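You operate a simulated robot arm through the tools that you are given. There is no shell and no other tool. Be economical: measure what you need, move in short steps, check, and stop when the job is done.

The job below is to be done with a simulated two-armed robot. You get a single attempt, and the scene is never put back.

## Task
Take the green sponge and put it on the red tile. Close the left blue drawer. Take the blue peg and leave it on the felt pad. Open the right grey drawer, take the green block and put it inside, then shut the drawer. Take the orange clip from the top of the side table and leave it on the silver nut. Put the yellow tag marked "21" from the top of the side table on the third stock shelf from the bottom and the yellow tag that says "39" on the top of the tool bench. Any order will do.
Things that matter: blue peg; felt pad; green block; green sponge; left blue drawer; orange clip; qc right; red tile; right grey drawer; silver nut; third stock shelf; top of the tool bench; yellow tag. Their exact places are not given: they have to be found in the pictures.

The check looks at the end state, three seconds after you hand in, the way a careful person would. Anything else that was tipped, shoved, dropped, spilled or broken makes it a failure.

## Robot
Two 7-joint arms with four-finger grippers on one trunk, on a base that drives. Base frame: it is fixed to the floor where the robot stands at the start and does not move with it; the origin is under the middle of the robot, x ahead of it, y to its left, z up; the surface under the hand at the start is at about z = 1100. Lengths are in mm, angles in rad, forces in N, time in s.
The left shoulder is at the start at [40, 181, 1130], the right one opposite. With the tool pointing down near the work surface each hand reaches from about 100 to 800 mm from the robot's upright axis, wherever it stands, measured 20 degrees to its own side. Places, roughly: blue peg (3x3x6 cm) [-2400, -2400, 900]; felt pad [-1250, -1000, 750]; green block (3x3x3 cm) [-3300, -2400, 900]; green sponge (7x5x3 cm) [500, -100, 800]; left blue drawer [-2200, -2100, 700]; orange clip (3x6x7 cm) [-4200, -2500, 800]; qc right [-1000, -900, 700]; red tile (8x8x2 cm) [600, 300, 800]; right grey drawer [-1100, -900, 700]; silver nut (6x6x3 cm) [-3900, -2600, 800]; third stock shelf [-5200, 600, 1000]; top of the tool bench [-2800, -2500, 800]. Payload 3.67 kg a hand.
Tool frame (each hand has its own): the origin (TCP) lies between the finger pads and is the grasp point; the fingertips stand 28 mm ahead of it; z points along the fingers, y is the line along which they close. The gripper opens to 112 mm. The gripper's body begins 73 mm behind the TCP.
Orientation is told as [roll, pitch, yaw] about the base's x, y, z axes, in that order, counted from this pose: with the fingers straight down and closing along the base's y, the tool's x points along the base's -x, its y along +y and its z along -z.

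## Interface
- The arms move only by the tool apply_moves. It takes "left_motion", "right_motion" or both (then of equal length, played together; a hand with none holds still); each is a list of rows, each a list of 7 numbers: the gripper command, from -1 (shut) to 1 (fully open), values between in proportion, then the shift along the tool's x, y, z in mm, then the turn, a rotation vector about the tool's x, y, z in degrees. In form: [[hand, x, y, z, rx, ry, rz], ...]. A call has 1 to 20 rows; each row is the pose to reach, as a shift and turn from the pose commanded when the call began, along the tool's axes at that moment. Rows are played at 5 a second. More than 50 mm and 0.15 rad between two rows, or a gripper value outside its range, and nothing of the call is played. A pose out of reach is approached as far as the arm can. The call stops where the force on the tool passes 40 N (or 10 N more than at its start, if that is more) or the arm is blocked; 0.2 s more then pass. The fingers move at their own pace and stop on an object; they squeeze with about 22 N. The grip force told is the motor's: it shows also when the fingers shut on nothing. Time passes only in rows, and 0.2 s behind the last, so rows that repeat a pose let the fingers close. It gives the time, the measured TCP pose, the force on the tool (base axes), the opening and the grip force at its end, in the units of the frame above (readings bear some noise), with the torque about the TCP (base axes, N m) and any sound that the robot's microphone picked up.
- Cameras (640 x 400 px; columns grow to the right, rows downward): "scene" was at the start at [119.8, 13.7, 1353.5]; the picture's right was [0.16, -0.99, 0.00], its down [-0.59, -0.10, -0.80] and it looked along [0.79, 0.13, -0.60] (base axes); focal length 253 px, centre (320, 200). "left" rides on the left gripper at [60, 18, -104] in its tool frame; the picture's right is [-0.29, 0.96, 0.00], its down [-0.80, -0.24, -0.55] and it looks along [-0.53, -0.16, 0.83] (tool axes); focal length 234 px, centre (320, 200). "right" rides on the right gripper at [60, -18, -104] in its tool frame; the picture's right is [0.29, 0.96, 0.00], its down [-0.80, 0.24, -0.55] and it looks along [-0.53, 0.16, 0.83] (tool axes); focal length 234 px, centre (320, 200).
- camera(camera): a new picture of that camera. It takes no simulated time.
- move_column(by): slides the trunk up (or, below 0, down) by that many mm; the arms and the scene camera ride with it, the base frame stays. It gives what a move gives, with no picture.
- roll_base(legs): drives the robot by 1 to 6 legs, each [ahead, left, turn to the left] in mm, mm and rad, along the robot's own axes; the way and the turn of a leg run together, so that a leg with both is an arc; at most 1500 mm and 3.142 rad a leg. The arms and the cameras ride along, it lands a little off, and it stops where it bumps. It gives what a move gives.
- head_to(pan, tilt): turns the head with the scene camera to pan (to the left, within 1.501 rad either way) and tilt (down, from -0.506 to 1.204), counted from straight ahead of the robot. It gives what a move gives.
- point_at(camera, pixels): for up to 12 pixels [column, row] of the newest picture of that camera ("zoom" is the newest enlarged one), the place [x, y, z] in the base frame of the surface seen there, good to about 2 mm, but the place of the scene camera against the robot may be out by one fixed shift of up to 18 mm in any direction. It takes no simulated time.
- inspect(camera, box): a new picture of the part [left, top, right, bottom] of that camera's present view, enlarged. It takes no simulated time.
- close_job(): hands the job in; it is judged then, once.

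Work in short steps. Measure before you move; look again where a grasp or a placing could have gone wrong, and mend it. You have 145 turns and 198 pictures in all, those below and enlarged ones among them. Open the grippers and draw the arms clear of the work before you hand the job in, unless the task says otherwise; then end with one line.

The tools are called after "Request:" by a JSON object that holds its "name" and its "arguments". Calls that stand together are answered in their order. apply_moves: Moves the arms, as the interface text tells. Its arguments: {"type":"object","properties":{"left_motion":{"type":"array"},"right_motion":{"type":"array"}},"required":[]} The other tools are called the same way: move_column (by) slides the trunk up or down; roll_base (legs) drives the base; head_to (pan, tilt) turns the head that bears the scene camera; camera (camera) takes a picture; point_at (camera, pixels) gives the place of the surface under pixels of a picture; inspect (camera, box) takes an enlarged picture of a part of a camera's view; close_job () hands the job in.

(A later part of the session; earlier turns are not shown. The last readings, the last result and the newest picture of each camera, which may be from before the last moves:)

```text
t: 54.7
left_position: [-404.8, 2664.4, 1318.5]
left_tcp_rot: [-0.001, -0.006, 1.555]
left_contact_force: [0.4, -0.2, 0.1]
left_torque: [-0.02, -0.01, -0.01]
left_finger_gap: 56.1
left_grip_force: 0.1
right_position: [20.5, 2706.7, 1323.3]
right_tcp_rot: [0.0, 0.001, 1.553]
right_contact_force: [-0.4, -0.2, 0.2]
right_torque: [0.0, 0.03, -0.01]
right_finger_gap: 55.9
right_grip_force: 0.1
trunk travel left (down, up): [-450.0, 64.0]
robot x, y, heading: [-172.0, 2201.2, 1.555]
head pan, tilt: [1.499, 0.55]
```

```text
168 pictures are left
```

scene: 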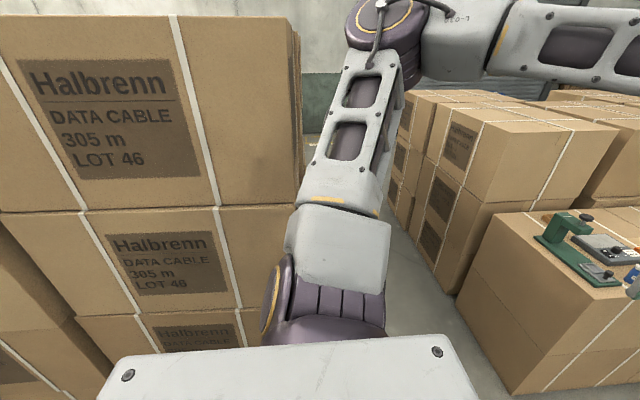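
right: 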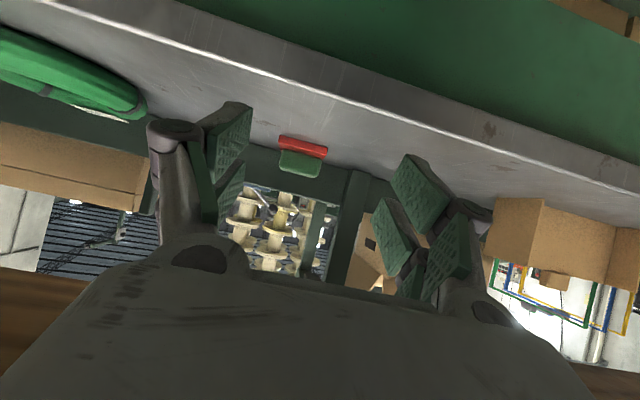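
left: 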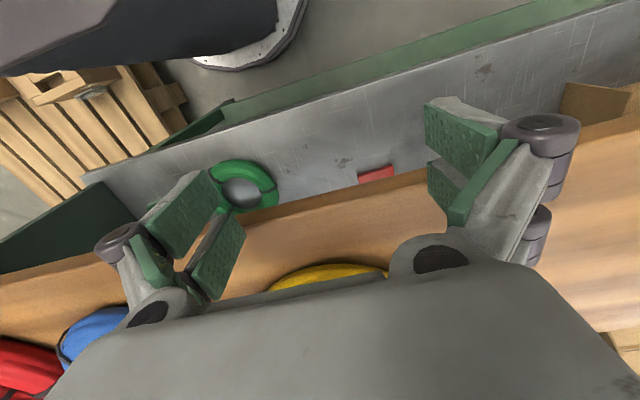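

There is a passage between two box stacks on the left. I measure its sides and length.

Request:
{"name": "point_at", "arguments": {"camera": "scene", "pixels": [[285, 130], [300, 60], [400, 100], [430, 100], [405, 210], [450, 280], [470, 310], [420, 260], [515, 385], [490, 210], [320, 110], [600, 130]]}}

Request:
{"name": "head_to", "arguments": {"pan": 1.3, "tilt": 0.1}}

Request:
{"name": "camera", "arguments": {"camera": "scene"}}

```text
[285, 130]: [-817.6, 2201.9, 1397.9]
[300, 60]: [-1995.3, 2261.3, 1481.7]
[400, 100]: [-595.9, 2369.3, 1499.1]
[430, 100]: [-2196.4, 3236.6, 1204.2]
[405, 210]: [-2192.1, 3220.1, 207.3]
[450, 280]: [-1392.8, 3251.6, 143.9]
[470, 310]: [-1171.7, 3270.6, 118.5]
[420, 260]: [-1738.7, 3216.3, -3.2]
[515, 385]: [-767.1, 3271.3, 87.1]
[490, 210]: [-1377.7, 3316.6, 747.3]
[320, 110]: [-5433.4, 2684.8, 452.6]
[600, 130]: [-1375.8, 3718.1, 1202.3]
```

```text
t: 55.6
left_position: [-404.4, 2663.8, 1316.6]
left_tcp_rot: [-0.002, -0.001, 1.555]
left_contact_force: [0.3, 0.3, -0.1]
left_torque: [-0.02, -0.01, 0.0]
left_finger_gap: 56.1
left_grip_force: 0.1
right_position: [20.0, 2706.9, 1322.2]
right_tcp_rot: [-0.003, -0.001, 1.554]
right_contact_force: [0.4, -0.4, -0.1]
right_torque: [-0.03, -0.01, -0.03]
right_finger_gap: 55.9
right_grip_force: 0.1
trunk travel left (down, up): [-450.0, 64.0]
robot x, y, heading: [-174.6, 2208.2, 1.552]
head pan, tilt: [1.3, 0.099]
```

```text
167 pictures are left
```

scene: 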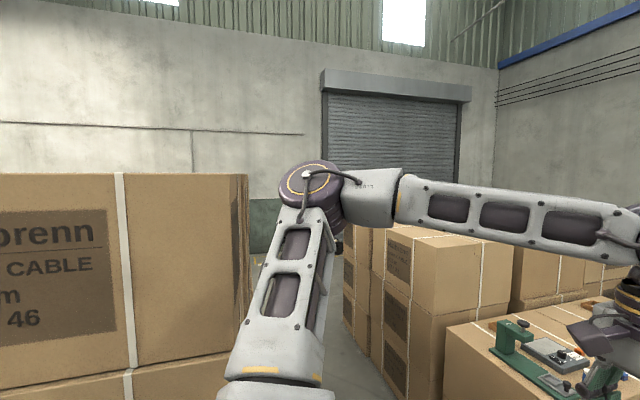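

The passage spans y 2261–3216 with a low stack (1204) on the far side. I drive to y≈2790 and turn to face -x.

Request:
{"name": "roll_base", "arguments": {"legs": [[582, 0, 0], [0, 0, 1.587]]}}

Request:
{"name": "head_to", "arguments": {"pan": 0.0, "tilt": 0.3}}

Request:
{"name": "camera", "arguments": {"camera": "scene"}}

```text
t: 63.2
left_position: [-625.7, 2549.3, 1317.3]
left_tcp_rot: [-0.003, -0.006, 3.135]
left_contact_force: [0.7, -0.5, -0.6]
left_torque: [-0.01, 0.01, 0.0]
left_finger_gap: 55.9
left_grip_force: 0.0
right_position: [-672.3, 2972.5, 1322.1]
right_tcp_rot: [-0.004, 0.001, 3.133]
right_contact_force: [-0.4, -0.2, -0.1]
right_torque: [0.02, 0.02, -0.01]
right_finger_gap: 56.1
right_grip_force: 0.0
trunk travel left (down, up): [-450.0, 64.0]
robot x, y, heading: [-172.8, 2781.1, 3.137]
head pan, tilt: [1.3, 0.099]
```

```text
t: 64.7
left_position: [-626.0, 2549.2, 1317.0]
left_tcp_rot: [-0.003, -0.003, 3.134]
left_contact_force: [0.3, 0.3, 0.0]
left_torque: [0.02, 0.01, -0.01]
left_finger_gap: 56.2
left_grip_force: 0.1
right_position: [-672.4, 2972.9, 1322.1]
right_tcp_rot: [-0.001, 0.001, 3.133]
right_contact_force: [-0.6, -0.1, 0.6]
right_torque: [0.0, 0.0, -0.03]
right_finger_gap: 55.9
right_grip_force: 0.0
trunk travel left (down, up): [-450.0, 64.0]
robot x, y, heading: [-170.8, 2781.7, 3.138]
head pan, tilt: [0.0, 0.3]
```

```text
166 pictures are left
```

scene: 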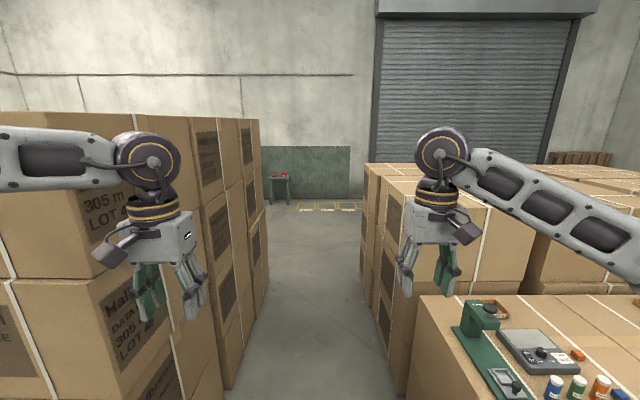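

The passage is clear. I drive through it to x≈-2950, then turn left to face -y and look.

Request:
{"name": "roll_base", "arguments": {"legs": [[1390, 0, 0], [1390, 0, 0], [0, 0, 1.571]]}}

Request:
{"name": "camera", "arguments": {"camera": "scene"}}

```text
t: 69.9
left_position: [-1683.2, 2560.5, 1332.1]
left_tcp_rot: [0.009, -0.032, -3.125]
left_contact_force: [0.1, -0.8, 0.2]
left_torque: [0.01, -0.03, -0.05]
left_finger_gap: 56.1
left_grip_force: 0.2
right_position: [-1738.0, 2984.1, 1329.4]
right_tcp_rot: [0.012, -0.017, -3.129]
right_contact_force: [-1.2, -0.2, 0.0]
right_torque: [0.02, -0.01, 0.03]
right_finger_gap: 56.1
right_grip_force: 0.1
trunk travel left (down, up): [-450.0, 64.0]
robot x, y, heading: [-1251.5, 2791.6, -3.125]
head pan, tilt: [0.0, 0.3]
stopped in leg 1: the robot was blocked; the commanded pose is now the measured one
```

```text
165 pictures are left
```

scene: 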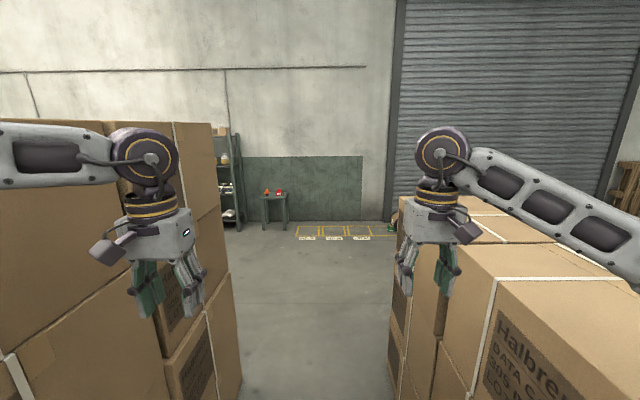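

The robot was blocked at x≈-1251. I look left and right at the elbows to see what touches.

Request:
{"name": "head_to", "arguments": {"pan": -1.1, "tilt": 0.35}}

Request:
{"name": "camera", "arguments": {"camera": "scene"}}

Request:
{"name": "head_to", "arguments": {"pan": 1.1, "tilt": 0.35}}

Request:
{"name": "camera", "arguments": {"camera": "scene"}}

```text
t: 71.3
left_position: [-1681.8, 2561.2, 1331.8]
left_tcp_rot: [0.009, -0.029, -3.127]
left_contact_force: [0.3, 0.6, 0.8]
left_torque: [-0.05, 0.0, 0.03]
left_finger_gap: 56.0
left_grip_force: 0.2
right_position: [-1737.4, 2984.7, 1330.0]
right_tcp_rot: [0.013, -0.022, -3.131]
right_contact_force: [0.2, 0.9, 0.4]
right_torque: [-0.02, 0.02, 0.0]
right_finger_gap: 55.8
right_grip_force: 0.1
trunk travel left (down, up): [-450.0, 64.0]
robot x, y, heading: [-1250.1, 2789.9, -3.126]
head pan, tilt: [-1.1, 0.351]
```

```text
164 pictures are left
```

scene: 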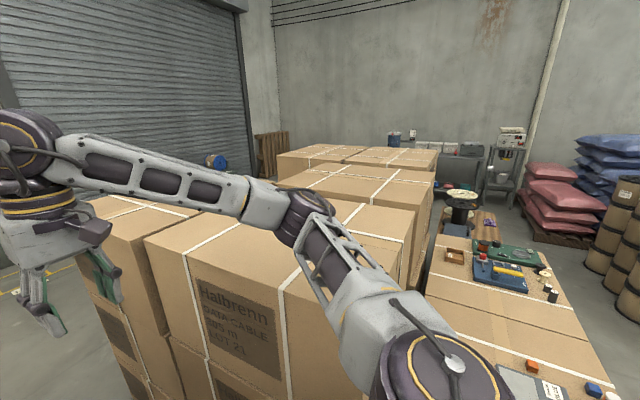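

```text
t: 73.3
left_position: [-1682.9, 2561.8, 1331.7]
left_tcp_rot: [0.009, -0.029, -3.128]
left_contact_force: [-0.4, -0.3, -0.6]
left_torque: [0.04, 0.0, 0.02]
left_finger_gap: 56.1
left_grip_force: 0.0
right_position: [-1737.9, 2985.3, 1328.8]
right_tcp_rot: [0.012, -0.021, -3.129]
right_contact_force: [-0.3, -1.4, 0.9]
right_torque: [-0.01, 0.0, 0.02]
right_finger_gap: 56.0
right_grip_force: 0.1
trunk travel left (down, up): [-450.0, 64.0]
robot x, y, heading: [-1248.5, 2790.3, -3.125]
head pan, tilt: [1.1, 0.351]
```

```text
163 pictures are left
```

scene: 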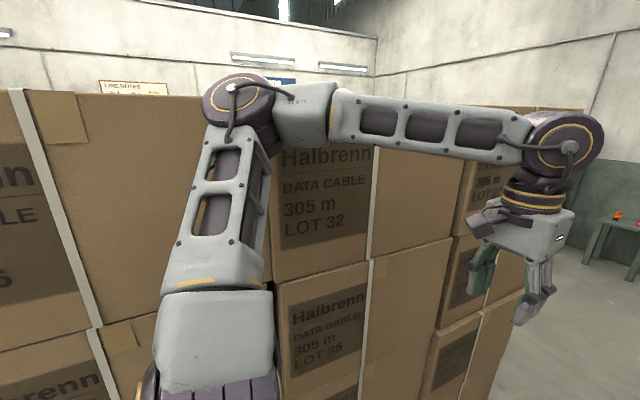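

The right elbow is against the low stack's tall box. I back off, raise the trunk, and move the right hand up and forward so the elbow clears the box tops at 1204.

Request:
{"name": "roll_base", "arguments": {"legs": [[-100, 0, -0.01]]}}

Request:
{"name": "move_column", "arguments": {"by": 60}}

Request:
{"name": "apply_moves", "arguments": {"right_motion": [[0, -30, 0, -35, 0, 0, 0], [0, -60, 0, -70, 0, 0, 0], [0, -90, 0, -105, 0, 0, 0], [0, -120, 0, -140, 0, 0, 0], [0, -150, 0, -170, 0, 0, 0]], "left_motion": [[0, -30, 0, 0, 0, 0, 0], [0, -60, 0, 0, 0, 0, 0], [0, -90, 0, 0, 0, 0, 0], [0, -120, 0, 0, 0, 0, 0], [0, -150, 0, 0, 0, 0, 0]]}}

Request:
{"name": "head_to", "arguments": {"pan": -1.1, "tilt": 0.35}}

Request:
{"name": "camera", "arguments": {"camera": "scene"}}

Request:
{"name": "head_to", "arguments": {"pan": 1.1, "tilt": 0.35}}

Request:
{"name": "camera", "arguments": {"camera": "scene"}}

```text
t: 74.5
left_position: [-1614.4, 2554.9, 1318.5]
left_tcp_rot: [-0.001, -0.003, 3.142]
left_contact_force: [-0.3, 0.3, -0.6]
left_torque: [-0.12, -0.13, -0.02]
left_finger_gap: 56.0
left_grip_force: 0.0
right_position: [-1663.0, 2980.1, 1319.9]
right_tcp_rot: [0.002, 0.005, 3.138]
right_contact_force: [-0.4, 0.6, 0.1]
right_torque: [-0.02, -0.06, -0.02]
right_finger_gap: 55.9
right_grip_force: 0.0
trunk travel left (down, up): [-450.0, 64.0]
robot x, y, heading: [-1149.9, 2792.1, -3.141]
head pan, tilt: [1.1, 0.351]
```

```text
t: 75.5
left_position: [-1606.0, 2554.2, 1379.2]
left_tcp_rot: [-0.001, -0.007, 3.142]
left_contact_force: [0.4, 0.0, -0.2]
left_torque: [-0.01, -0.03, -0.02]
left_finger_gap: 55.9
left_grip_force: 0.0
right_position: [-1655.6, 2979.4, 1381.7]
right_tcp_rot: [0.0, -0.002, 3.139]
right_contact_force: [0.0, 0.1, 0.2]
right_torque: [0.04, 0.0, 0.01]
right_finger_gap: 56.0
right_grip_force: 0.1
trunk travel left (down, up): [-510.0, 4.0]
robot x, y, heading: [-1151.9, 2789.2, -3.139]
head pan, tilt: [1.1, 0.351]
```

```text
t: 76.7
left_position: [-1759.4, 2550.2, 1378.0]
left_tcp_rot: [-0.008, -0.005, -3.139]
left_contact_force: [-0.1, -0.6, 0.6]
left_torque: [0.05, -0.05, -0.02]
left_finger_gap: 55.9
left_grip_force: 0.1
right_position: [-1808.3, 2974.9, 1552.4]
right_tcp_rot: [-0.005, 0.001, 3.139]
right_contact_force: [-0.3, -0.1, 0.0]
right_torque: [0.04, -0.03, 0.01]
right_finger_gap: 56.0
right_grip_force: 0.1
trunk travel left (down, up): [-510.0, 4.0]
robot x, y, heading: [-1151.0, 2793.4, -3.141]
head pan, tilt: [1.1, 0.351]
```

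```text
t: 78.8
left_position: [-1758.5, 2552.6, 1380.8]
left_tcp_rot: [-0.005, -0.009, 3.142]
left_contact_force: [0.3, 0.6, -0.4]
left_torque: [0.04, -0.04, 0.03]
left_finger_gap: 56.2
left_grip_force: 0.0
right_position: [-1806.9, 2978.6, 1552.9]
right_tcp_rot: [-0.002, -0.002, 3.139]
right_contact_force: [0.4, -0.2, 0.2]
right_torque: [-0.01, 0.01, 0.03]
right_finger_gap: 56.1
right_grip_force: 0.0
trunk travel left (down, up): [-510.0, 4.0]
robot x, y, heading: [-1151.7, 2795.4, -3.141]
head pan, tilt: [-1.1, 0.351]
```

```text
162 pictures are left
```

scene: 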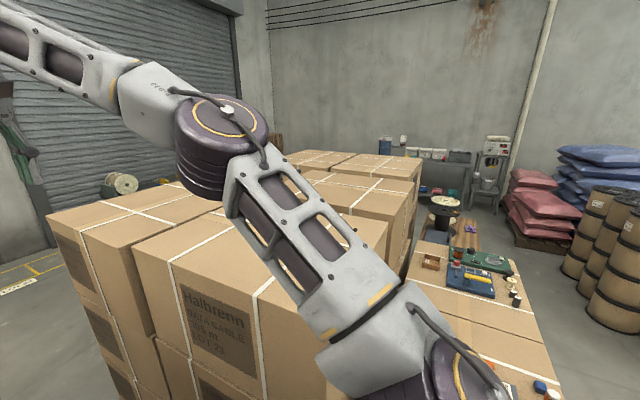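

```text
t: 80.8
left_position: [-1756.2, 2552.5, 1381.1]
left_tcp_rot: [-0.002, -0.008, 3.142]
left_contact_force: [1.0, 0.2, 0.7]
left_torque: [0.01, -0.02, -0.02]
left_finger_gap: 56.0
left_grip_force: 0.1
right_position: [-1806.8, 2979.0, 1551.8]
right_tcp_rot: [-0.002, -0.001, 3.14]
right_contact_force: [-0.5, -0.9, 0.4]
right_torque: [0.0, -0.02, -0.04]
right_finger_gap: 55.9
right_grip_force: 0.1
trunk travel left (down, up): [-510.0, 4.0]
robot x, y, heading: [-1145.9, 2790.1, -3.145]
head pan, tilt: [1.1, 0.351]
```

```text
161 pictures are left
```

scene: 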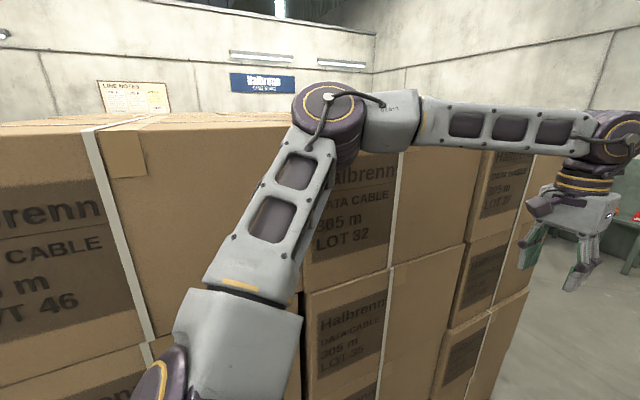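

The right elbow is now well above the boxes and the left one is closer in. I drive on through the passage.

Request:
{"name": "roll_base", "arguments": {"legs": [[900, 0, 0], [900, 0, 0]]}}

Request:
{"name": "head_to", "arguments": {"pan": 1.1, "tilt": 0.25}}

Request:
{"name": "camera", "arguments": {"camera": "scene"}}

```text
t: 90.2
left_position: [-3560.6, 2549.7, 1380.9]
left_tcp_rot: [-0.003, -0.011, -3.141]
left_contact_force: [-0.1, -0.5, 1.0]
left_torque: [-0.02, -0.01, 0.01]
left_finger_gap: 56.1
left_grip_force: 0.1
right_position: [-3609.2, 2974.5, 1554.8]
right_tcp_rot: [-0.002, -0.004, 3.138]
right_contact_force: [-1.1, 0.9, 0.5]
right_torque: [0.03, 0.03, 0.04]
right_finger_gap: 55.9
right_grip_force: 0.1
trunk travel left (down, up): [-510.0, 4.0]
robot x, y, heading: [-2954.9, 2790.0, -3.142]
head pan, tilt: [1.1, 0.351]
```

```text
t: 90.9
left_position: [-3562.1, 2549.7, 1381.7]
left_tcp_rot: [-0.004, -0.009, -3.142]
left_contact_force: [-0.5, 0.5, 0.1]
left_torque: [0.0, -0.02, 0.0]
left_finger_gap: 55.9
left_grip_force: 0.2
right_position: [-3610.2, 2974.7, 1553.6]
right_tcp_rot: [0.0, -0.003, 3.139]
right_contact_force: [-0.4, 0.2, 0.3]
right_torque: [-0.01, 0.03, 0.02]
right_finger_gap: 55.7
right_grip_force: 0.0
trunk travel left (down, up): [-510.0, 4.0]
robot x, y, heading: [-2955.9, 2786.9, -3.141]
head pan, tilt: [1.1, 0.25]
```

```text
160 pictures are left
```

scene: 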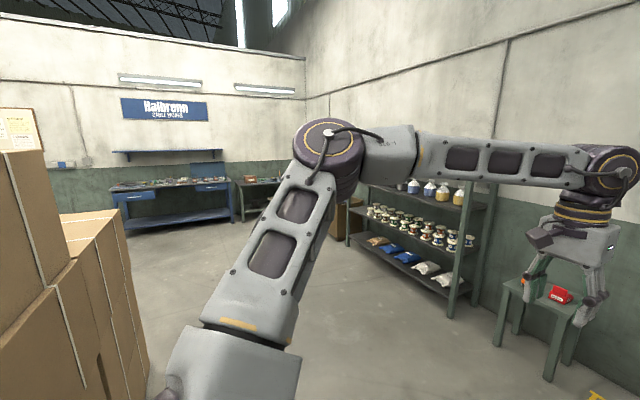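

The area ahead is open, with the blue tool bench, side table and stock shelf in view. I face -y and drive toward the benches.

Request:
{"name": "roll_base", "arguments": {"legs": [[200, 0, 0], [0, 0, 1.571], [1400, 0, 0], [1400, 0, 0]]}}

Request:
{"name": "head_to", "arguments": {"pan": 0.0, "tilt": 0.3}}

Request:
{"name": "camera", "arguments": {"camera": "scene"}}

Request:
{"name": "head_to", "arguments": {"pan": 1.0, "tilt": 0.3}}

Request:
{"name": "camera", "arguments": {"camera": "scene"}}

Request:
{"name": "head_to", "arguments": {"pan": -1.2, "tilt": 0.3}}

Request:
{"name": "camera", "arguments": {"camera": "scene"}}

```text
t: 110.2
left_position: [-2990.4, -609.6, 1381.0]
left_tcp_rot: [-0.003, -0.007, -1.595]
left_contact_force: [0.9, 0.2, 0.1]
left_torque: [-0.02, 0.01, 0.01]
left_finger_gap: 56.0
left_grip_force: 0.0
right_position: [-3414.1, -647.8, 1554.5]
right_tcp_rot: [-0.001, -0.002, -1.6]
right_contact_force: [0.3, 0.2, -0.2]
right_torque: [0.0, 0.01, 0.02]
right_finger_gap: 55.9
right_grip_force: 0.1
trunk travel left (down, up): [-510.0, 4.0]
robot x, y, heading: [-3211.6, 2.0, -1.599]
head pan, tilt: [1.1, 0.25]
```

```text
t: 111.5
left_position: [-2988.8, -611.5, 1379.5]
left_tcp_rot: [-0.004, -0.01, -1.597]
left_contact_force: [0.6, -0.3, -0.1]
left_torque: [0.03, 0.0, 0.0]
left_finger_gap: 56.1
left_grip_force: 0.0
right_position: [-3415.2, -649.6, 1553.7]
right_tcp_rot: [-0.001, -0.002, -1.597]
right_contact_force: [0.1, 0.7, 0.3]
right_torque: [0.0, 0.02, 0.02]
right_finger_gap: 55.8
right_grip_force: 0.1
trunk travel left (down, up): [-510.0, 4.0]
robot x, y, heading: [-3211.0, 3.0, -1.594]
head pan, tilt: [0.0, 0.3]
```

```text
159 pictures are left
```

scene: 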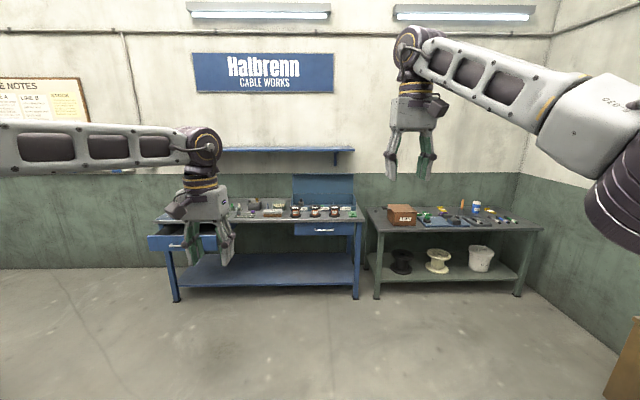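

```text
t: 112.8
left_position: [-2988.8, -610.6, 1380.5]
left_tcp_rot: [-0.004, -0.008, -1.598]
left_contact_force: [0.5, -0.3, 0.5]
left_torque: [0.0, -0.01, 0.02]
left_finger_gap: 56.1
left_grip_force: 0.1
right_position: [-3414.9, -650.0, 1552.8]
right_tcp_rot: [0.0, -0.003, -1.598]
right_contact_force: [-0.7, -0.4, -0.1]
right_torque: [-0.02, 0.02, -0.01]
right_finger_gap: 56.1
right_grip_force: 0.1
trunk travel left (down, up): [-510.0, 4.0]
robot x, y, heading: [-3206.8, -0.6, -1.598]
head pan, tilt: [1.0, 0.3]
```

```text
158 pictures are left
```

scene: 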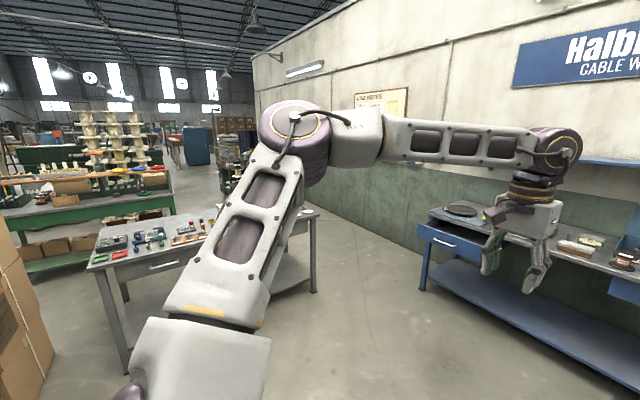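

```text
t: 114.8
left_position: [-2989.8, -610.7, 1380.7]
left_tcp_rot: [-0.003, -0.01, -1.598]
left_contact_force: [-0.6, 0.6, -0.1]
left_torque: [-0.01, 0.03, 0.0]
left_finger_gap: 56.0
left_grip_force: 0.1
right_position: [-3415.2, -648.8, 1553.5]
right_tcp_rot: [-0.001, -0.002, -1.598]
right_contact_force: [-0.3, 0.3, 0.0]
right_torque: [-0.05, -0.01, -0.01]
right_finger_gap: 56.3
right_grip_force: 0.1
trunk travel left (down, up): [-510.0, 4.0]
robot x, y, heading: [-3212.6, 3.2, -1.593]
head pan, tilt: [-1.201, 0.3]
```

```text
157 pictures are left
```

scene: 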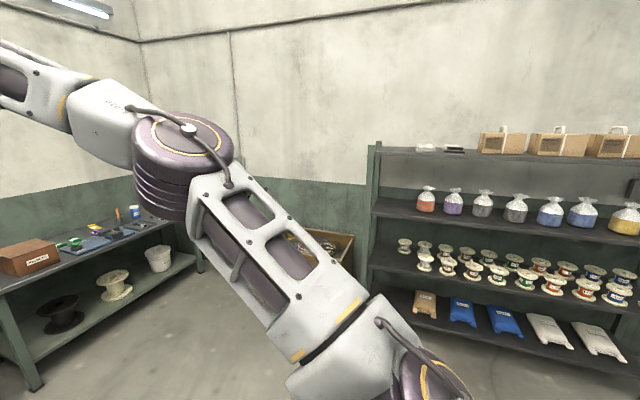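

The layout is clear: tool bench with the open left drawer, side table to its right, stock shelf at -x with four boards (third board holds the pellet bags), QC bench with drawers facing -x. I drive to the front of the tool bench.

Request:
{"name": "roll_base", "arguments": {"legs": [[0, 760, 0.025], [1200, 0, 0]]}}

Request:
{"name": "head_to", "arguments": {"pan": 0.0, "tilt": 0.6}}

Request:
{"name": "camera", "arguments": {"camera": "scene"}}

```text
t: 124.9
left_position: [-2229.9, -1813.5, 1382.1]
left_tcp_rot: [-0.004, -0.009, -1.583]
left_contact_force: [0.1, -0.1, 0.9]
left_torque: [-0.02, -0.01, -0.01]
left_finger_gap: 56.1
left_grip_force: 0.0
right_position: [-2655.0, -1857.6, 1553.9]
right_tcp_rot: [0.001, -0.003, -1.584]
right_contact_force: [-0.6, 0.0, 0.2]
right_torque: [-0.01, -0.01, -0.01]
right_finger_gap: 56.0
right_grip_force: 0.0
trunk travel left (down, up): [-510.0, 4.0]
robot x, y, heading: [-2460.1, -1203.5, -1.581]
head pan, tilt: [-1.201, 0.3]
```

```text
t: 126.3
left_position: [-2227.8, -1814.3, 1380.6]
left_tcp_rot: [-0.002, -0.009, -1.584]
left_contact_force: [-0.7, 0.2, -0.4]
left_torque: [0.06, 0.0, 0.0]
left_finger_gap: 55.8
left_grip_force: 0.1
right_position: [-2654.3, -1859.9, 1553.9]
right_tcp_rot: [0.0, -0.002, -1.586]
right_contact_force: [-0.5, 0.6, 0.1]
right_torque: [0.01, -0.03, 0.01]
right_finger_gap: 55.9
right_grip_force: 0.1
trunk travel left (down, up): [-510.0, 4.0]
robot x, y, heading: [-2459.3, -1207.1, -1.577]
head pan, tilt: [0.0, 0.6]
```

```text
156 pictures are left
```

scene: 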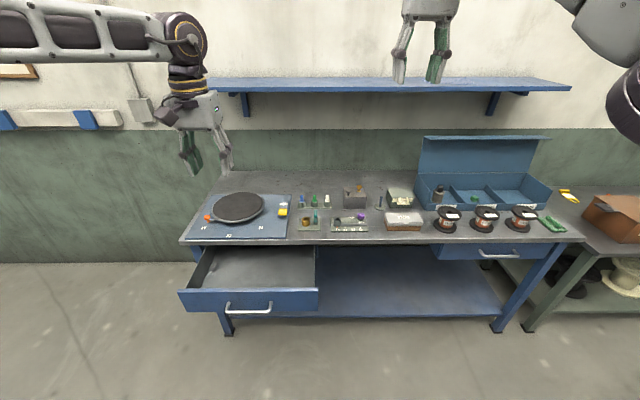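

Request:
{"name": "inspect", "arguments": {"camera": "scene", "box": [180, 160, 420, 320]}}

Request:
{"name": "inspect", "arguments": {"camera": "scene", "box": [370, 120, 610, 280]}}

Request:
{"name": "point_at", "arguments": {"camera": "scene", "pixels": [[186, 240], [400, 240], [575, 238], [180, 300], [250, 308], [318, 295], [238, 87], [390, 85], [390, 190], [440, 120], [450, 230]]}}

```text
2.50 times, centred on (300, 240) of scene
```

zoom: 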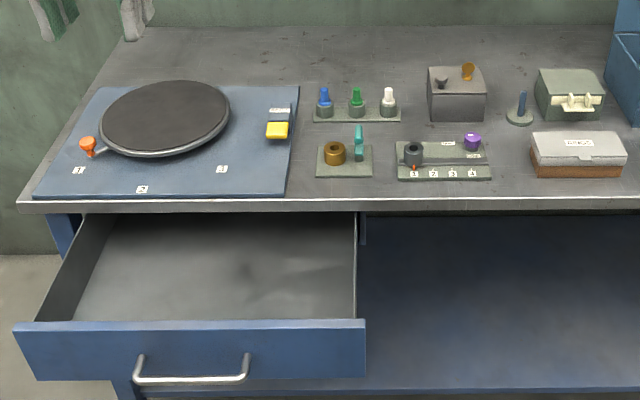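

```text
2.50 times, centred on (490, 200) of scene
```

zoom: 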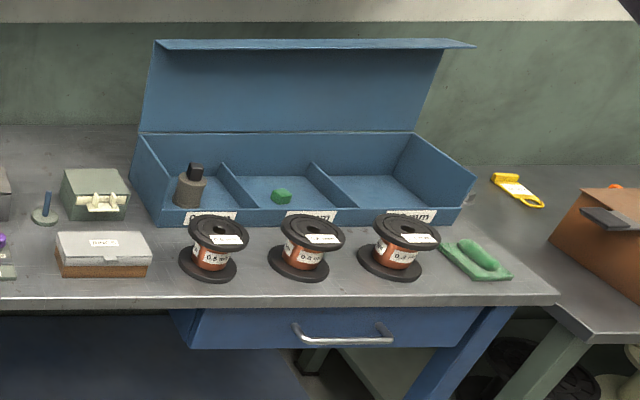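

```text
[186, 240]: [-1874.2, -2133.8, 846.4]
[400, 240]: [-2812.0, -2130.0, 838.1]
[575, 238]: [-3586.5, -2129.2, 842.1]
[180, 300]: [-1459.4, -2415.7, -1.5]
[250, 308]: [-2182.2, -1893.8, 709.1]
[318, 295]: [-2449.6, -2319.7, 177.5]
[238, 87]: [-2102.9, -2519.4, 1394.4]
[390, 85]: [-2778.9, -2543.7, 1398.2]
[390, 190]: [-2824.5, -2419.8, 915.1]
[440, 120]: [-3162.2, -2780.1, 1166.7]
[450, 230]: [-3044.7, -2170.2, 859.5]
```

I measure the peg rack, the small blue pin, the drawer and the green block.

Request:
{"name": "point_at", "arguments": {"camera": "scene", "pixels": [[310, 198], [310, 203], [312, 208], [389, 200], [482, 199], [479, 202], [250, 290], [270, 290], [213, 290], [322, 227], [335, 205]]}}

Request:
{"name": "inspect", "arguments": {"camera": "scene", "box": [280, 170, 400, 250]}}

```text
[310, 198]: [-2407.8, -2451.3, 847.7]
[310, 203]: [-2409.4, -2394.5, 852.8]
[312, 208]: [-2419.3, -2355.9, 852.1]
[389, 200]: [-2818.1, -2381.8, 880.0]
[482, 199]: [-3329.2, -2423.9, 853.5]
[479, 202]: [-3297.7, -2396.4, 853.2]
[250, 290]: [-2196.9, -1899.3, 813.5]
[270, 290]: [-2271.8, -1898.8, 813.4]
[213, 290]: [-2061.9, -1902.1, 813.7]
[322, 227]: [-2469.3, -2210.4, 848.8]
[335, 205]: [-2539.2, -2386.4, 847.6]
```

```text
5.00 times, centred on (340, 210) of scene
```

zoom: 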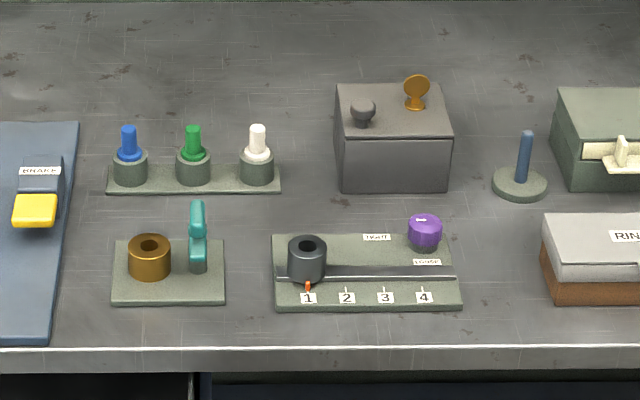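

The blue peg stands in the rack at about (-2408,-2395), and the drawer's front panel is at y≈-1900 with its top at z 813. I move to face the drawer and lower the trunk.

Request:
{"name": "roll_base", "arguments": {"legs": [[200, 160, 0.01]]}}

Request:
{"name": "move_column", "arguments": {"by": -400}}

Request:
{"name": "camera", "arguments": {"camera": "left"}}

Request:
{"name": "head_to", "arguments": {"pan": 0.2, "tilt": 0.8}}

Request:
{"name": "camera", "arguments": {"camera": "scene"}}

```text
t: 128.2
left_position: [-2063.7, -2010.2, 1383.0]
left_tcp_rot: [0.0, -0.011, -1.573]
left_contact_force: [-1.3, 1.0, 0.6]
left_torque: [-0.05, -0.04, -0.01]
left_finger_gap: 55.8
left_grip_force: 0.0
right_position: [-2490.1, -2057.9, 1555.4]
right_tcp_rot: [0.002, -0.005, -1.573]
right_contact_force: [-0.5, 0.6, -0.5]
right_torque: [-0.02, -0.02, 0.02]
right_finger_gap: 55.9
right_grip_force: 0.2
trunk travel left (down, up): [-510.0, 4.0]
robot x, y, heading: [-2300.0, -1403.7, -1.571]
head pan, tilt: [0.0, 0.6]
```

```text
t: 132.0
left_position: [-2062.2, -2011.4, 982.5]
left_tcp_rot: [-0.004, -0.009, -1.572]
left_contact_force: [0.2, 0.3, 0.1]
left_torque: [0.02, 0.01, 0.03]
left_finger_gap: 56.0
left_grip_force: 0.1
right_position: [-2488.3, -2061.5, 1154.3]
right_tcp_rot: [0.0, -0.002, -1.574]
right_contact_force: [-0.6, -0.1, -0.3]
right_torque: [0.02, 0.04, -0.02]
right_finger_gap: 56.2
right_grip_force: 0.1
trunk travel left (down, up): [-110.0, 404.0]
robot x, y, heading: [-2298.3, -1407.6, -1.572]
head pan, tilt: [0.0, 0.6]
```

```text
152 pictures are left
```

left: 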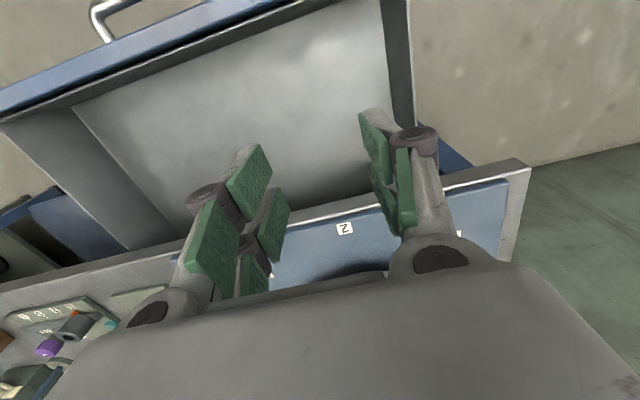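

```text
t: 132.7
left_position: [-2062.4, -2012.1, 982.0]
left_tcp_rot: [-0.003, -0.01, -1.572]
left_contact_force: [0.4, -0.9, 0.0]
left_torque: [0.01, 0.02, -0.02]
left_finger_gap: 56.0
left_grip_force: 0.0
right_position: [-2487.7, -2060.7, 1154.1]
right_tcp_rot: [-0.001, -0.001, -1.574]
right_contact_force: [0.4, 0.2, -1.0]
right_torque: [0.01, 0.01, 0.0]
right_finger_gap: 56.0
right_grip_force: 0.1
trunk travel left (down, up): [-110.0, 404.0]
robot x, y, heading: [-2300.7, -1405.9, -1.573]
head pan, tilt: [0.201, 0.799]
```

```text
151 pictures are left
```

scene: 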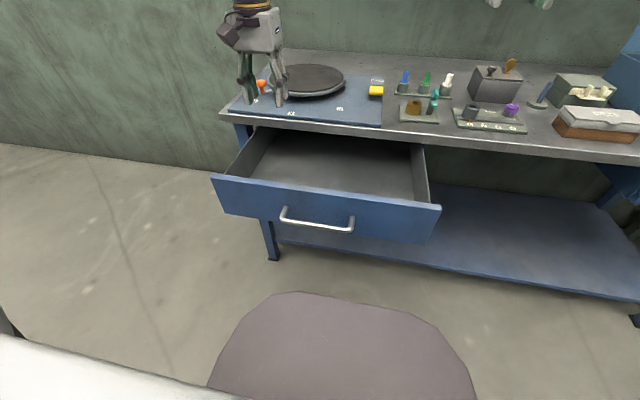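

I draw the left hand back in front of the drawer with fingers shut and tilted 45° forward, and measure the drawer front panel.

Request:
{"name": "point_at", "arguments": {"camera": "scene", "pixels": [[216, 180], [325, 195], [438, 212], [325, 203], [380, 230], [318, 225], [282, 210], [351, 222], [260, 200], [300, 132], [415, 145]]}}

Request:
{"name": "apply_moves", "arguments": {"left_motion": [[-1, 28, -21, 0, 0, -7.5, 0], [-1, 56, -43, 0, 0, -15, 0], [-1, 84, -64, 0, 0, -22.5, 0], [-1, 112, -85, 0, 0, -30, 0], [-1, 140, -107, 0, 0, -37.5, 0], [-1, 166, -128, 0, 0, -45, 0], [-1, 166, -128, 0, 0, -45, 0]]}}

```text
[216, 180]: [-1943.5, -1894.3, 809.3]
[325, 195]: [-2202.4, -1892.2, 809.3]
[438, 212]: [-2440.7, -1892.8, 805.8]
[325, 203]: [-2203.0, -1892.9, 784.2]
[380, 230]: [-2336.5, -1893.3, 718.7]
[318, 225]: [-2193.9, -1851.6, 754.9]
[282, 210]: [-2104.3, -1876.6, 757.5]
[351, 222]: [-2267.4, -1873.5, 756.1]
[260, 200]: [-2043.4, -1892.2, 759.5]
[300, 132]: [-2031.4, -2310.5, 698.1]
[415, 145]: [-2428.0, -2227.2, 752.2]
```

```text
t: 134.3
left_position: [-2191.4, -1843.4, 978.9]
left_tcp_rot: [-0.007, -0.795, -1.569]
left_contact_force: [0.6, -0.3, -0.4]
left_torque: [0.07, 0.01, -0.01]
left_finger_gap: 0.4
left_grip_force: 21.7
right_position: [-2488.2, -2061.4, 1154.0]
right_tcp_rot: [-0.001, 0.0, -1.575]
right_contact_force: [0.4, -1.1, 1.1]
right_torque: [-0.01, -0.01, -0.01]
right_finger_gap: 56.0
right_grip_force: 0.2
trunk travel left (down, up): [-110.0, 404.0]
robot x, y, heading: [-2301.4, -1403.4, -1.567]
head pan, tilt: [0.201, 0.799]
```

The panel is centred at x -2192, top z≈812, with the handle bar at z≈756. I lower so the tips meet the panel at z≈790, above the handle.

Request:
{"name": "apply_moves", "arguments": {"left_motion": [[-1, 30, 0, 30, 0, 0, 0], [-1, 60, 0, 60, 0, 0, 0], [-1, 90, 0, 90, 0, 0, 0], [-1, 119.5, 0, 119.5, 0, 0, 0], [-1, 119.5, 0, 119.5, 0, 0, 0]]}}

Request:
{"name": "camera", "arguments": {"camera": "scene"}}

Request:
{"name": "camera", "arguments": {"camera": "left"}}

```text
t: 135.5
left_position: [-2197.8, -1856.3, 809.9]
left_tcp_rot: [-0.002, -0.792, -1.57]
left_contact_force: [0.3, 0.4, 0.1]
left_torque: [-0.01, -0.03, -0.02]
left_finger_gap: 0.0
left_grip_force: 22.2
left hand out of reach, approached as far as the arm can: row 2, 3, 4, 5
right_position: [-2488.0, -2060.4, 1153.8]
right_tcp_rot: [0.0, -0.004, -1.574]
right_contact_force: [0.4, 0.0, -1.4]
right_torque: [-0.02, -0.02, 0.01]
right_finger_gap: 56.1
right_grip_force: 0.0
trunk travel left (down, up): [-110.0, 404.0]
robot x, y, heading: [-2298.5, -1406.7, -1.57]
head pan, tilt: [0.201, 0.799]
```

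```text
150 pictures are left
```

scene: 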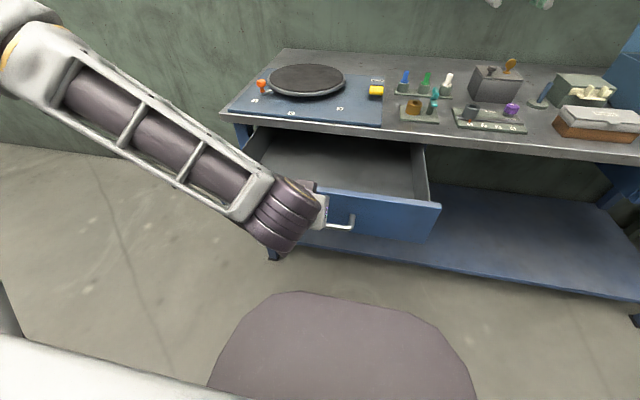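

```text
149 pictures are left
```

left: 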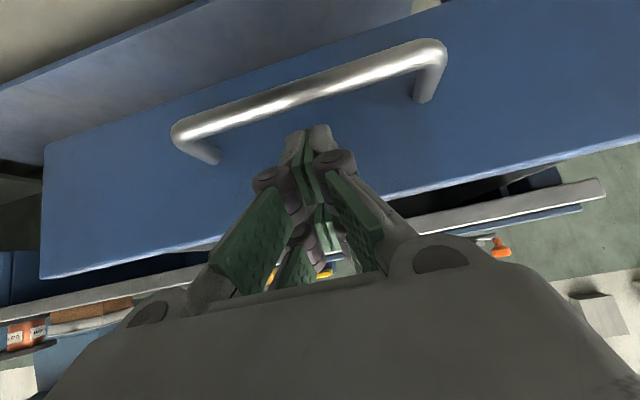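

The shut fingers sit just above the handle in front of the panel. I push forward along -y up to 240 mm.

Request:
{"name": "apply_moves", "arguments": {"left_motion": [[-1, -14, 0, 14, 0, 0, 0], [-1, -28, 0, 28, 0, 0, 0], [-1, -49, 0, 49, 0, 0, 0], [-1, -71, 0, 71, 0, 0, 0], [-1, -92, 0, 92, 0, 0, 0], [-1, -113, 0, 113, 0, 0, 0], [-1, -134, 0, 134, 0, 0, 0], [-1, -150, 0, 150, 0, 0, 0], [-1, -165, 0, 165, 0, 0, 0]]}}

Request:
{"name": "camera", "arguments": {"camera": "scene"}}

```text
t: 137.5
left_position: [-2197.1, -2092.1, 812.4]
left_tcp_rot: [-0.007, -0.795, -1.568]
left_contact_force: [0.1, -0.4, -0.4]
left_torque: [0.03, 0.01, 0.0]
left_finger_gap: 0.0
left_grip_force: 34.7
right_position: [-2486.7, -2060.9, 1153.9]
right_tcp_rot: [0.001, -0.001, -1.574]
right_contact_force: [0.4, 0.0, 0.5]
right_torque: [0.02, -0.03, -0.03]
right_finger_gap: 56.0
right_grip_force: 0.1
trunk travel left (down, up): [-110.0, 404.0]
robot x, y, heading: [-2296.5, -1405.0, -1.571]
head pan, tilt: [0.201, 0.799]
```

```text
148 pictures are left
```

scene: 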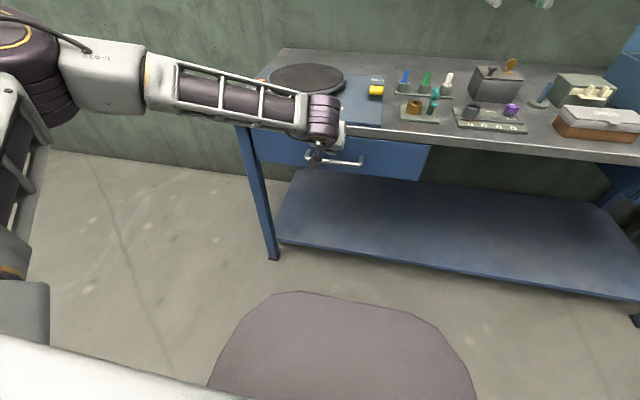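

The drawer is nearly closed. I push the rest in small steps until it stops.

Request:
{"name": "apply_moves", "arguments": {"left_motion": [[-1, -4, 0, 4, 0, 0, 0], [-1, -8, 0, 8, 0, 0, 0], [-1, -12, 0, 12, 0, 0, 0], [-1, -16, 0, 16, 0, 0, 0], [-1, -20, 0, 20, 0, 0, 0], [-1, -24, 0, 24, 0, 0, 0], [-1, -28, 0, 28, 0, 0, 0]]}}

Request:
{"name": "inspect", "arguments": {"camera": "scene", "box": [220, 90, 460, 250]}}

Request:
{"name": "camera", "arguments": {"camera": "left"}}

```text
t: 138.7
left_position: [-2189.8, -2103.4, 810.5]
left_tcp_rot: [-0.008, -0.78, -1.575]
left_contact_force: [0.4, -0.3, -0.3]
left_torque: [0.01, 0.04, 0.02]
left_finger_gap: 0.0
left_grip_force: 34.8
left hand out of reach, approached as far as the arm can: row 2, 3, 4, 5, 6
right_position: [-2487.6, -2062.0, 1152.9]
right_tcp_rot: [0.0, -0.003, -1.572]
right_contact_force: [-0.6, -1.0, -0.4]
right_torque: [0.05, 0.01, -0.03]
right_finger_gap: 56.1
right_grip_force: 0.0
trunk travel left (down, up): [-110.0, 404.0]
robot x, y, heading: [-2295.6, -1404.0, -1.567]
head pan, tilt: [0.201, 0.799]
stopped in row 6 (left hand): the force on the tool passed its limit at 52 N (the readings are from after the stop); the commanded pose is now the measured one
```

```text
2.50 times, centred on (340, 170) of scene
```

zoom: 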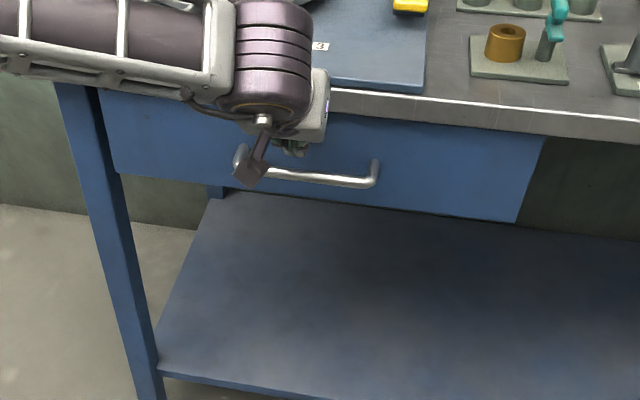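

```text
146 pictures are left
```

left: 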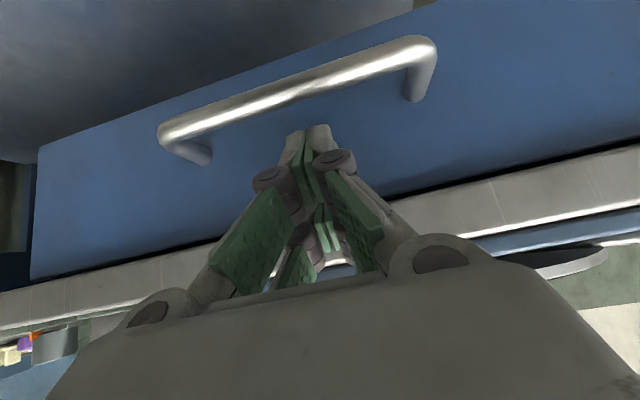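

The push stopped at 52 N. I check that the panel is flush with the bench edge using the hand camera.

Request:
{"name": "point_at", "arguments": {"camera": "left", "pixels": [[100, 200], [540, 120], [150, 275], [460, 210], [300, 40]]}}

Request:
{"name": "apply_moves", "arguments": {"left_motion": [[-1, 28, 0, -28, 0, 0, 0], [-1, 56, 0, -56, 0, 0, 0], [-1, 35, 0, -85, 0, 7.5, 0], [-1, 10, 0, -110, 0, 15, 0], [-1, -15, 0, -135, 0, 22.5, 0], [-1, -40, 0, -160, 0, 30, 0], [-1, -65, 0, -185, 0, 37.5, 0], [-1, -90, 0, -210, 0, 45, 0]]}}

Request:
{"name": "camera", "arguments": {"camera": "scene"}}

```text
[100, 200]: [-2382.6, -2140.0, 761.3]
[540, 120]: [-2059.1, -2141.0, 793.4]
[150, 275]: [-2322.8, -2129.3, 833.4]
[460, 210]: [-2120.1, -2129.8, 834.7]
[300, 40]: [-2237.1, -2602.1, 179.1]
```

```text
t: 140.5
left_position: [-2149.9, -1984.6, 1067.5]
left_tcp_rot: [0.005, -0.096, -1.567]
left_contact_force: [0.5, 0.8, -0.1]
left_torque: [-0.1, -0.03, -0.01]
left_finger_gap: 0.3
left_grip_force: 35.8
left hand out of reach, approached as far as the arm can: row 7, 8
right_position: [-2487.1, -2055.7, 1158.6]
right_tcp_rot: [-0.001, -0.008, -1.576]
right_contact_force: [-0.2, 0.9, 1.5]
right_torque: [-0.17, 0.03, -0.01]
right_finger_gap: 56.0
right_grip_force: 0.2
trunk travel left (down, up): [-110.0, 404.0]
robot x, y, heading: [-2301.7, -1406.4, -1.568]
head pan, tilt: [0.201, 0.799]
```

```text
145 pictures are left
```

scene: 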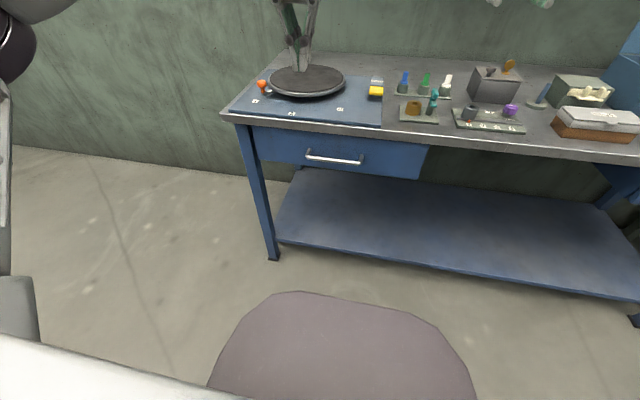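

The panel is 10 mm behind the slab edge, i.e. fully closed. I drive forward 350 mm so the right hand is above the peg rack and look.

Request:
{"name": "roll_base", "arguments": {"legs": [[340, 0, 0]]}}

Request:
{"name": "camera", "arguments": {"camera": "right"}}

Request:
{"name": "camera", "arguments": {"camera": "scene"}}

```text
t: 142.8
left_position: [-2149.3, -2331.2, 1065.1]
left_tcp_rot: [0.005, -0.096, -1.565]
left_contact_force: [-0.5, 0.2, -0.2]
left_torque: [0.02, 0.01, 0.01]
left_finger_gap: 0.1
left_grip_force: 36.3
right_position: [-2487.7, -2400.5, 1152.9]
right_tcp_rot: [0.001, -0.001, -1.576]
right_contact_force: [-0.8, -0.7, 0.2]
right_torque: [0.01, -0.03, 0.0]
right_finger_gap: 55.9
right_grip_force: 0.1
trunk travel left (down, up): [-110.0, 404.0]
robot x, y, heading: [-2297.9, -1741.9, -1.565]
head pan, tilt: [0.201, 0.799]
```

```text
144 pictures are left
```

right: 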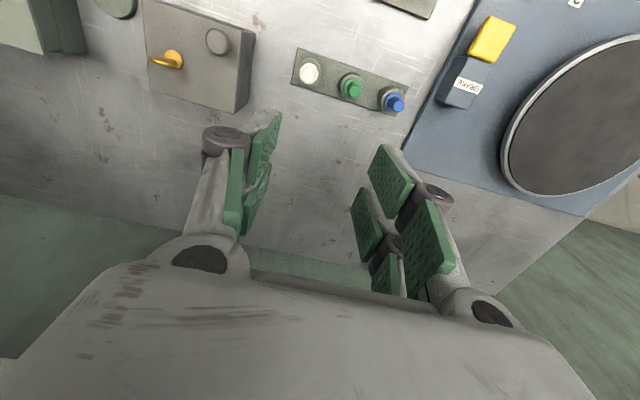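

```text
143 pictures are left
```

scene: 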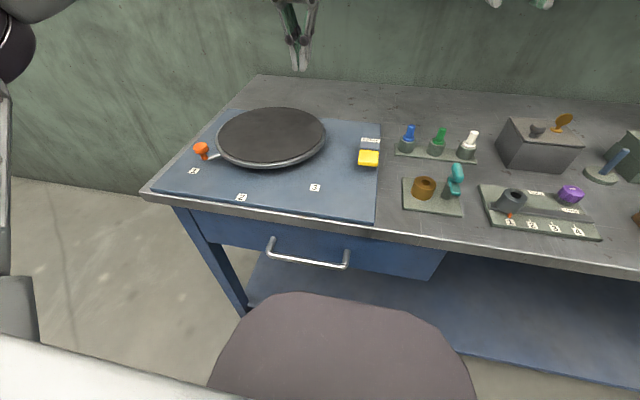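

The rack's blue peg is at (394,102) in the hand picture. I zoom in and measure.

Request:
{"name": "inspect", "arguments": {"camera": "right", "box": [280, 40, 440, 140]}}

Request:
{"name": "point_at", "arguments": {"camera": "zoom", "pixels": [[457, 252], [468, 257], [440, 240], [275, 195], [112, 128], [430, 275], [350, 215], [455, 290], [480, 230]]}}

```text
4.00 times, centred on (360, 90) of right
```

zoom: 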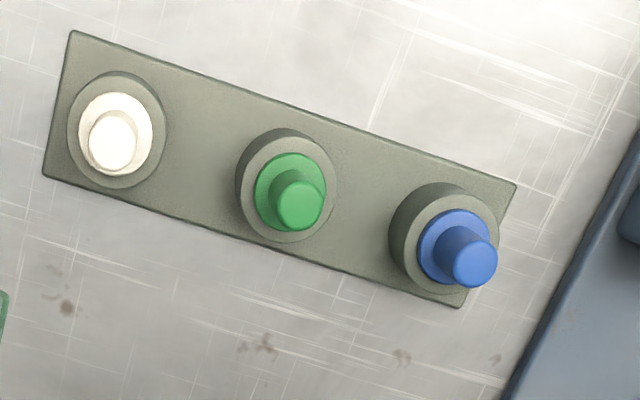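

```text
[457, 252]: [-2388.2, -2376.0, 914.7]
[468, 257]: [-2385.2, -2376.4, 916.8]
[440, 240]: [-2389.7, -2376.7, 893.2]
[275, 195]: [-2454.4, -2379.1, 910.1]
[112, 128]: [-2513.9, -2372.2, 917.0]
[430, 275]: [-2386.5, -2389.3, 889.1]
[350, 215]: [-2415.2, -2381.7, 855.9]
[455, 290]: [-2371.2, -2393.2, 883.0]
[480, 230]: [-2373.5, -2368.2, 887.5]
```

The peg's shaft is at (-2384.5,-2378), top z 917, flange at 893. I move above it with the gripper half open and descend to just above.

Request:
{"name": "apply_moves", "arguments": {"right_motion": [[-0.1, 8, 35, 10, 0, 0, 0], [-0.1, 16, 70, 30, 0, 0, 0], [-0.1, 23, 103, 60, 0, 0, 0], [-0.1, 23, 103, 105, 0, 0, 0], [-0.1, 23, 103, 150, 0, 0, 0], [-0.1, 23, 103, 185, 0, 0, 0], [-0.1, 23, 103, 185, 0, 0, 0]]}}

Request:
{"name": "inspect", "arguments": {"camera": "right", "box": [220, 60, 460, 210]}}

Request:
{"name": "inspect", "arguments": {"camera": "scene", "box": [320, 60, 560, 210]}}

```text
t: 144.4
left_position: [-2149.8, -2329.9, 1065.7]
left_tcp_rot: [0.005, -0.096, -1.566]
left_contact_force: [0.1, 0.3, -0.3]
left_torque: [0.0, 0.0, 0.03]
left_finger_gap: 0.0
left_grip_force: 35.7
right_position: [-2385.2, -2377.6, 969.1]
right_tcp_rot: [-0.001, -0.004, -1.573]
right_contact_force: [0.7, -0.3, 0.6]
right_torque: [0.01, -0.01, 0.01]
right_finger_gap: 50.6
right_grip_force: 0.1
trunk travel left (down, up): [-110.0, 404.0]
robot x, y, heading: [-2298.2, -1746.6, -1.569]
head pan, tilt: [0.201, 0.799]
```

```text
2.67 times, centred on (340, 135) of right
```

zoom: 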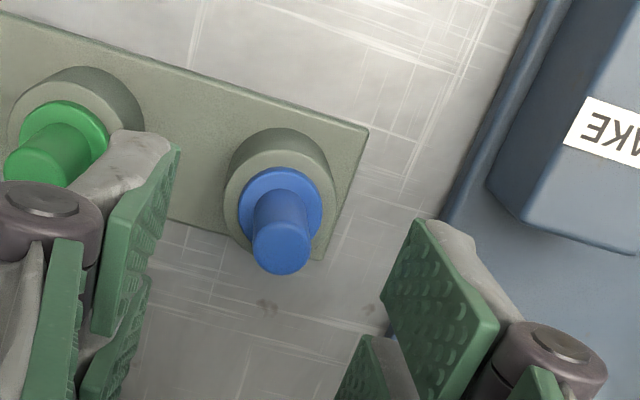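

```text
2.67 times, centred on (440, 135) of scene
```

zoom: 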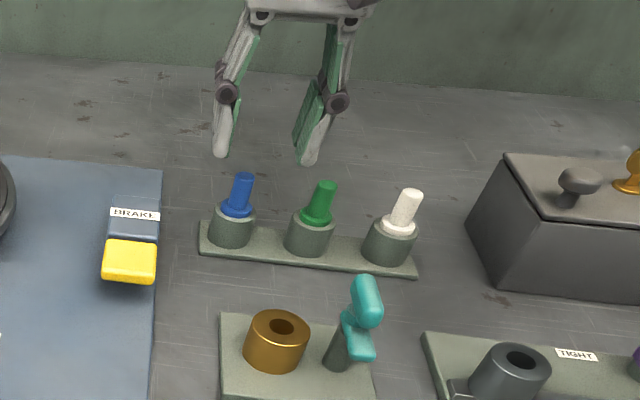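

I verify the shaft location from this closer view.

Request:
{"name": "camera", "arguments": {"camera": "right"}}

Request:
{"name": "point_at", "arguments": {"camera": "right", "pixels": [[325, 154], [322, 153], [329, 153], [325, 150], [325, 158], [313, 139], [337, 140]]}}

```text
139 pictures are left
```

right: 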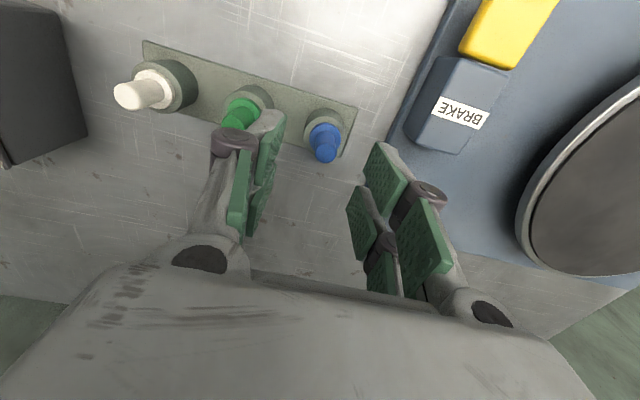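

```text
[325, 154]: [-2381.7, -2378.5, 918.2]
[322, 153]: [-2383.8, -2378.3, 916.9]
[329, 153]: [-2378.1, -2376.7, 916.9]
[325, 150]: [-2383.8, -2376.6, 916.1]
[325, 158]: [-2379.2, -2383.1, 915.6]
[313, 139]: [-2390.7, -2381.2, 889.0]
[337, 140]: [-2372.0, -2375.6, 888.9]
```

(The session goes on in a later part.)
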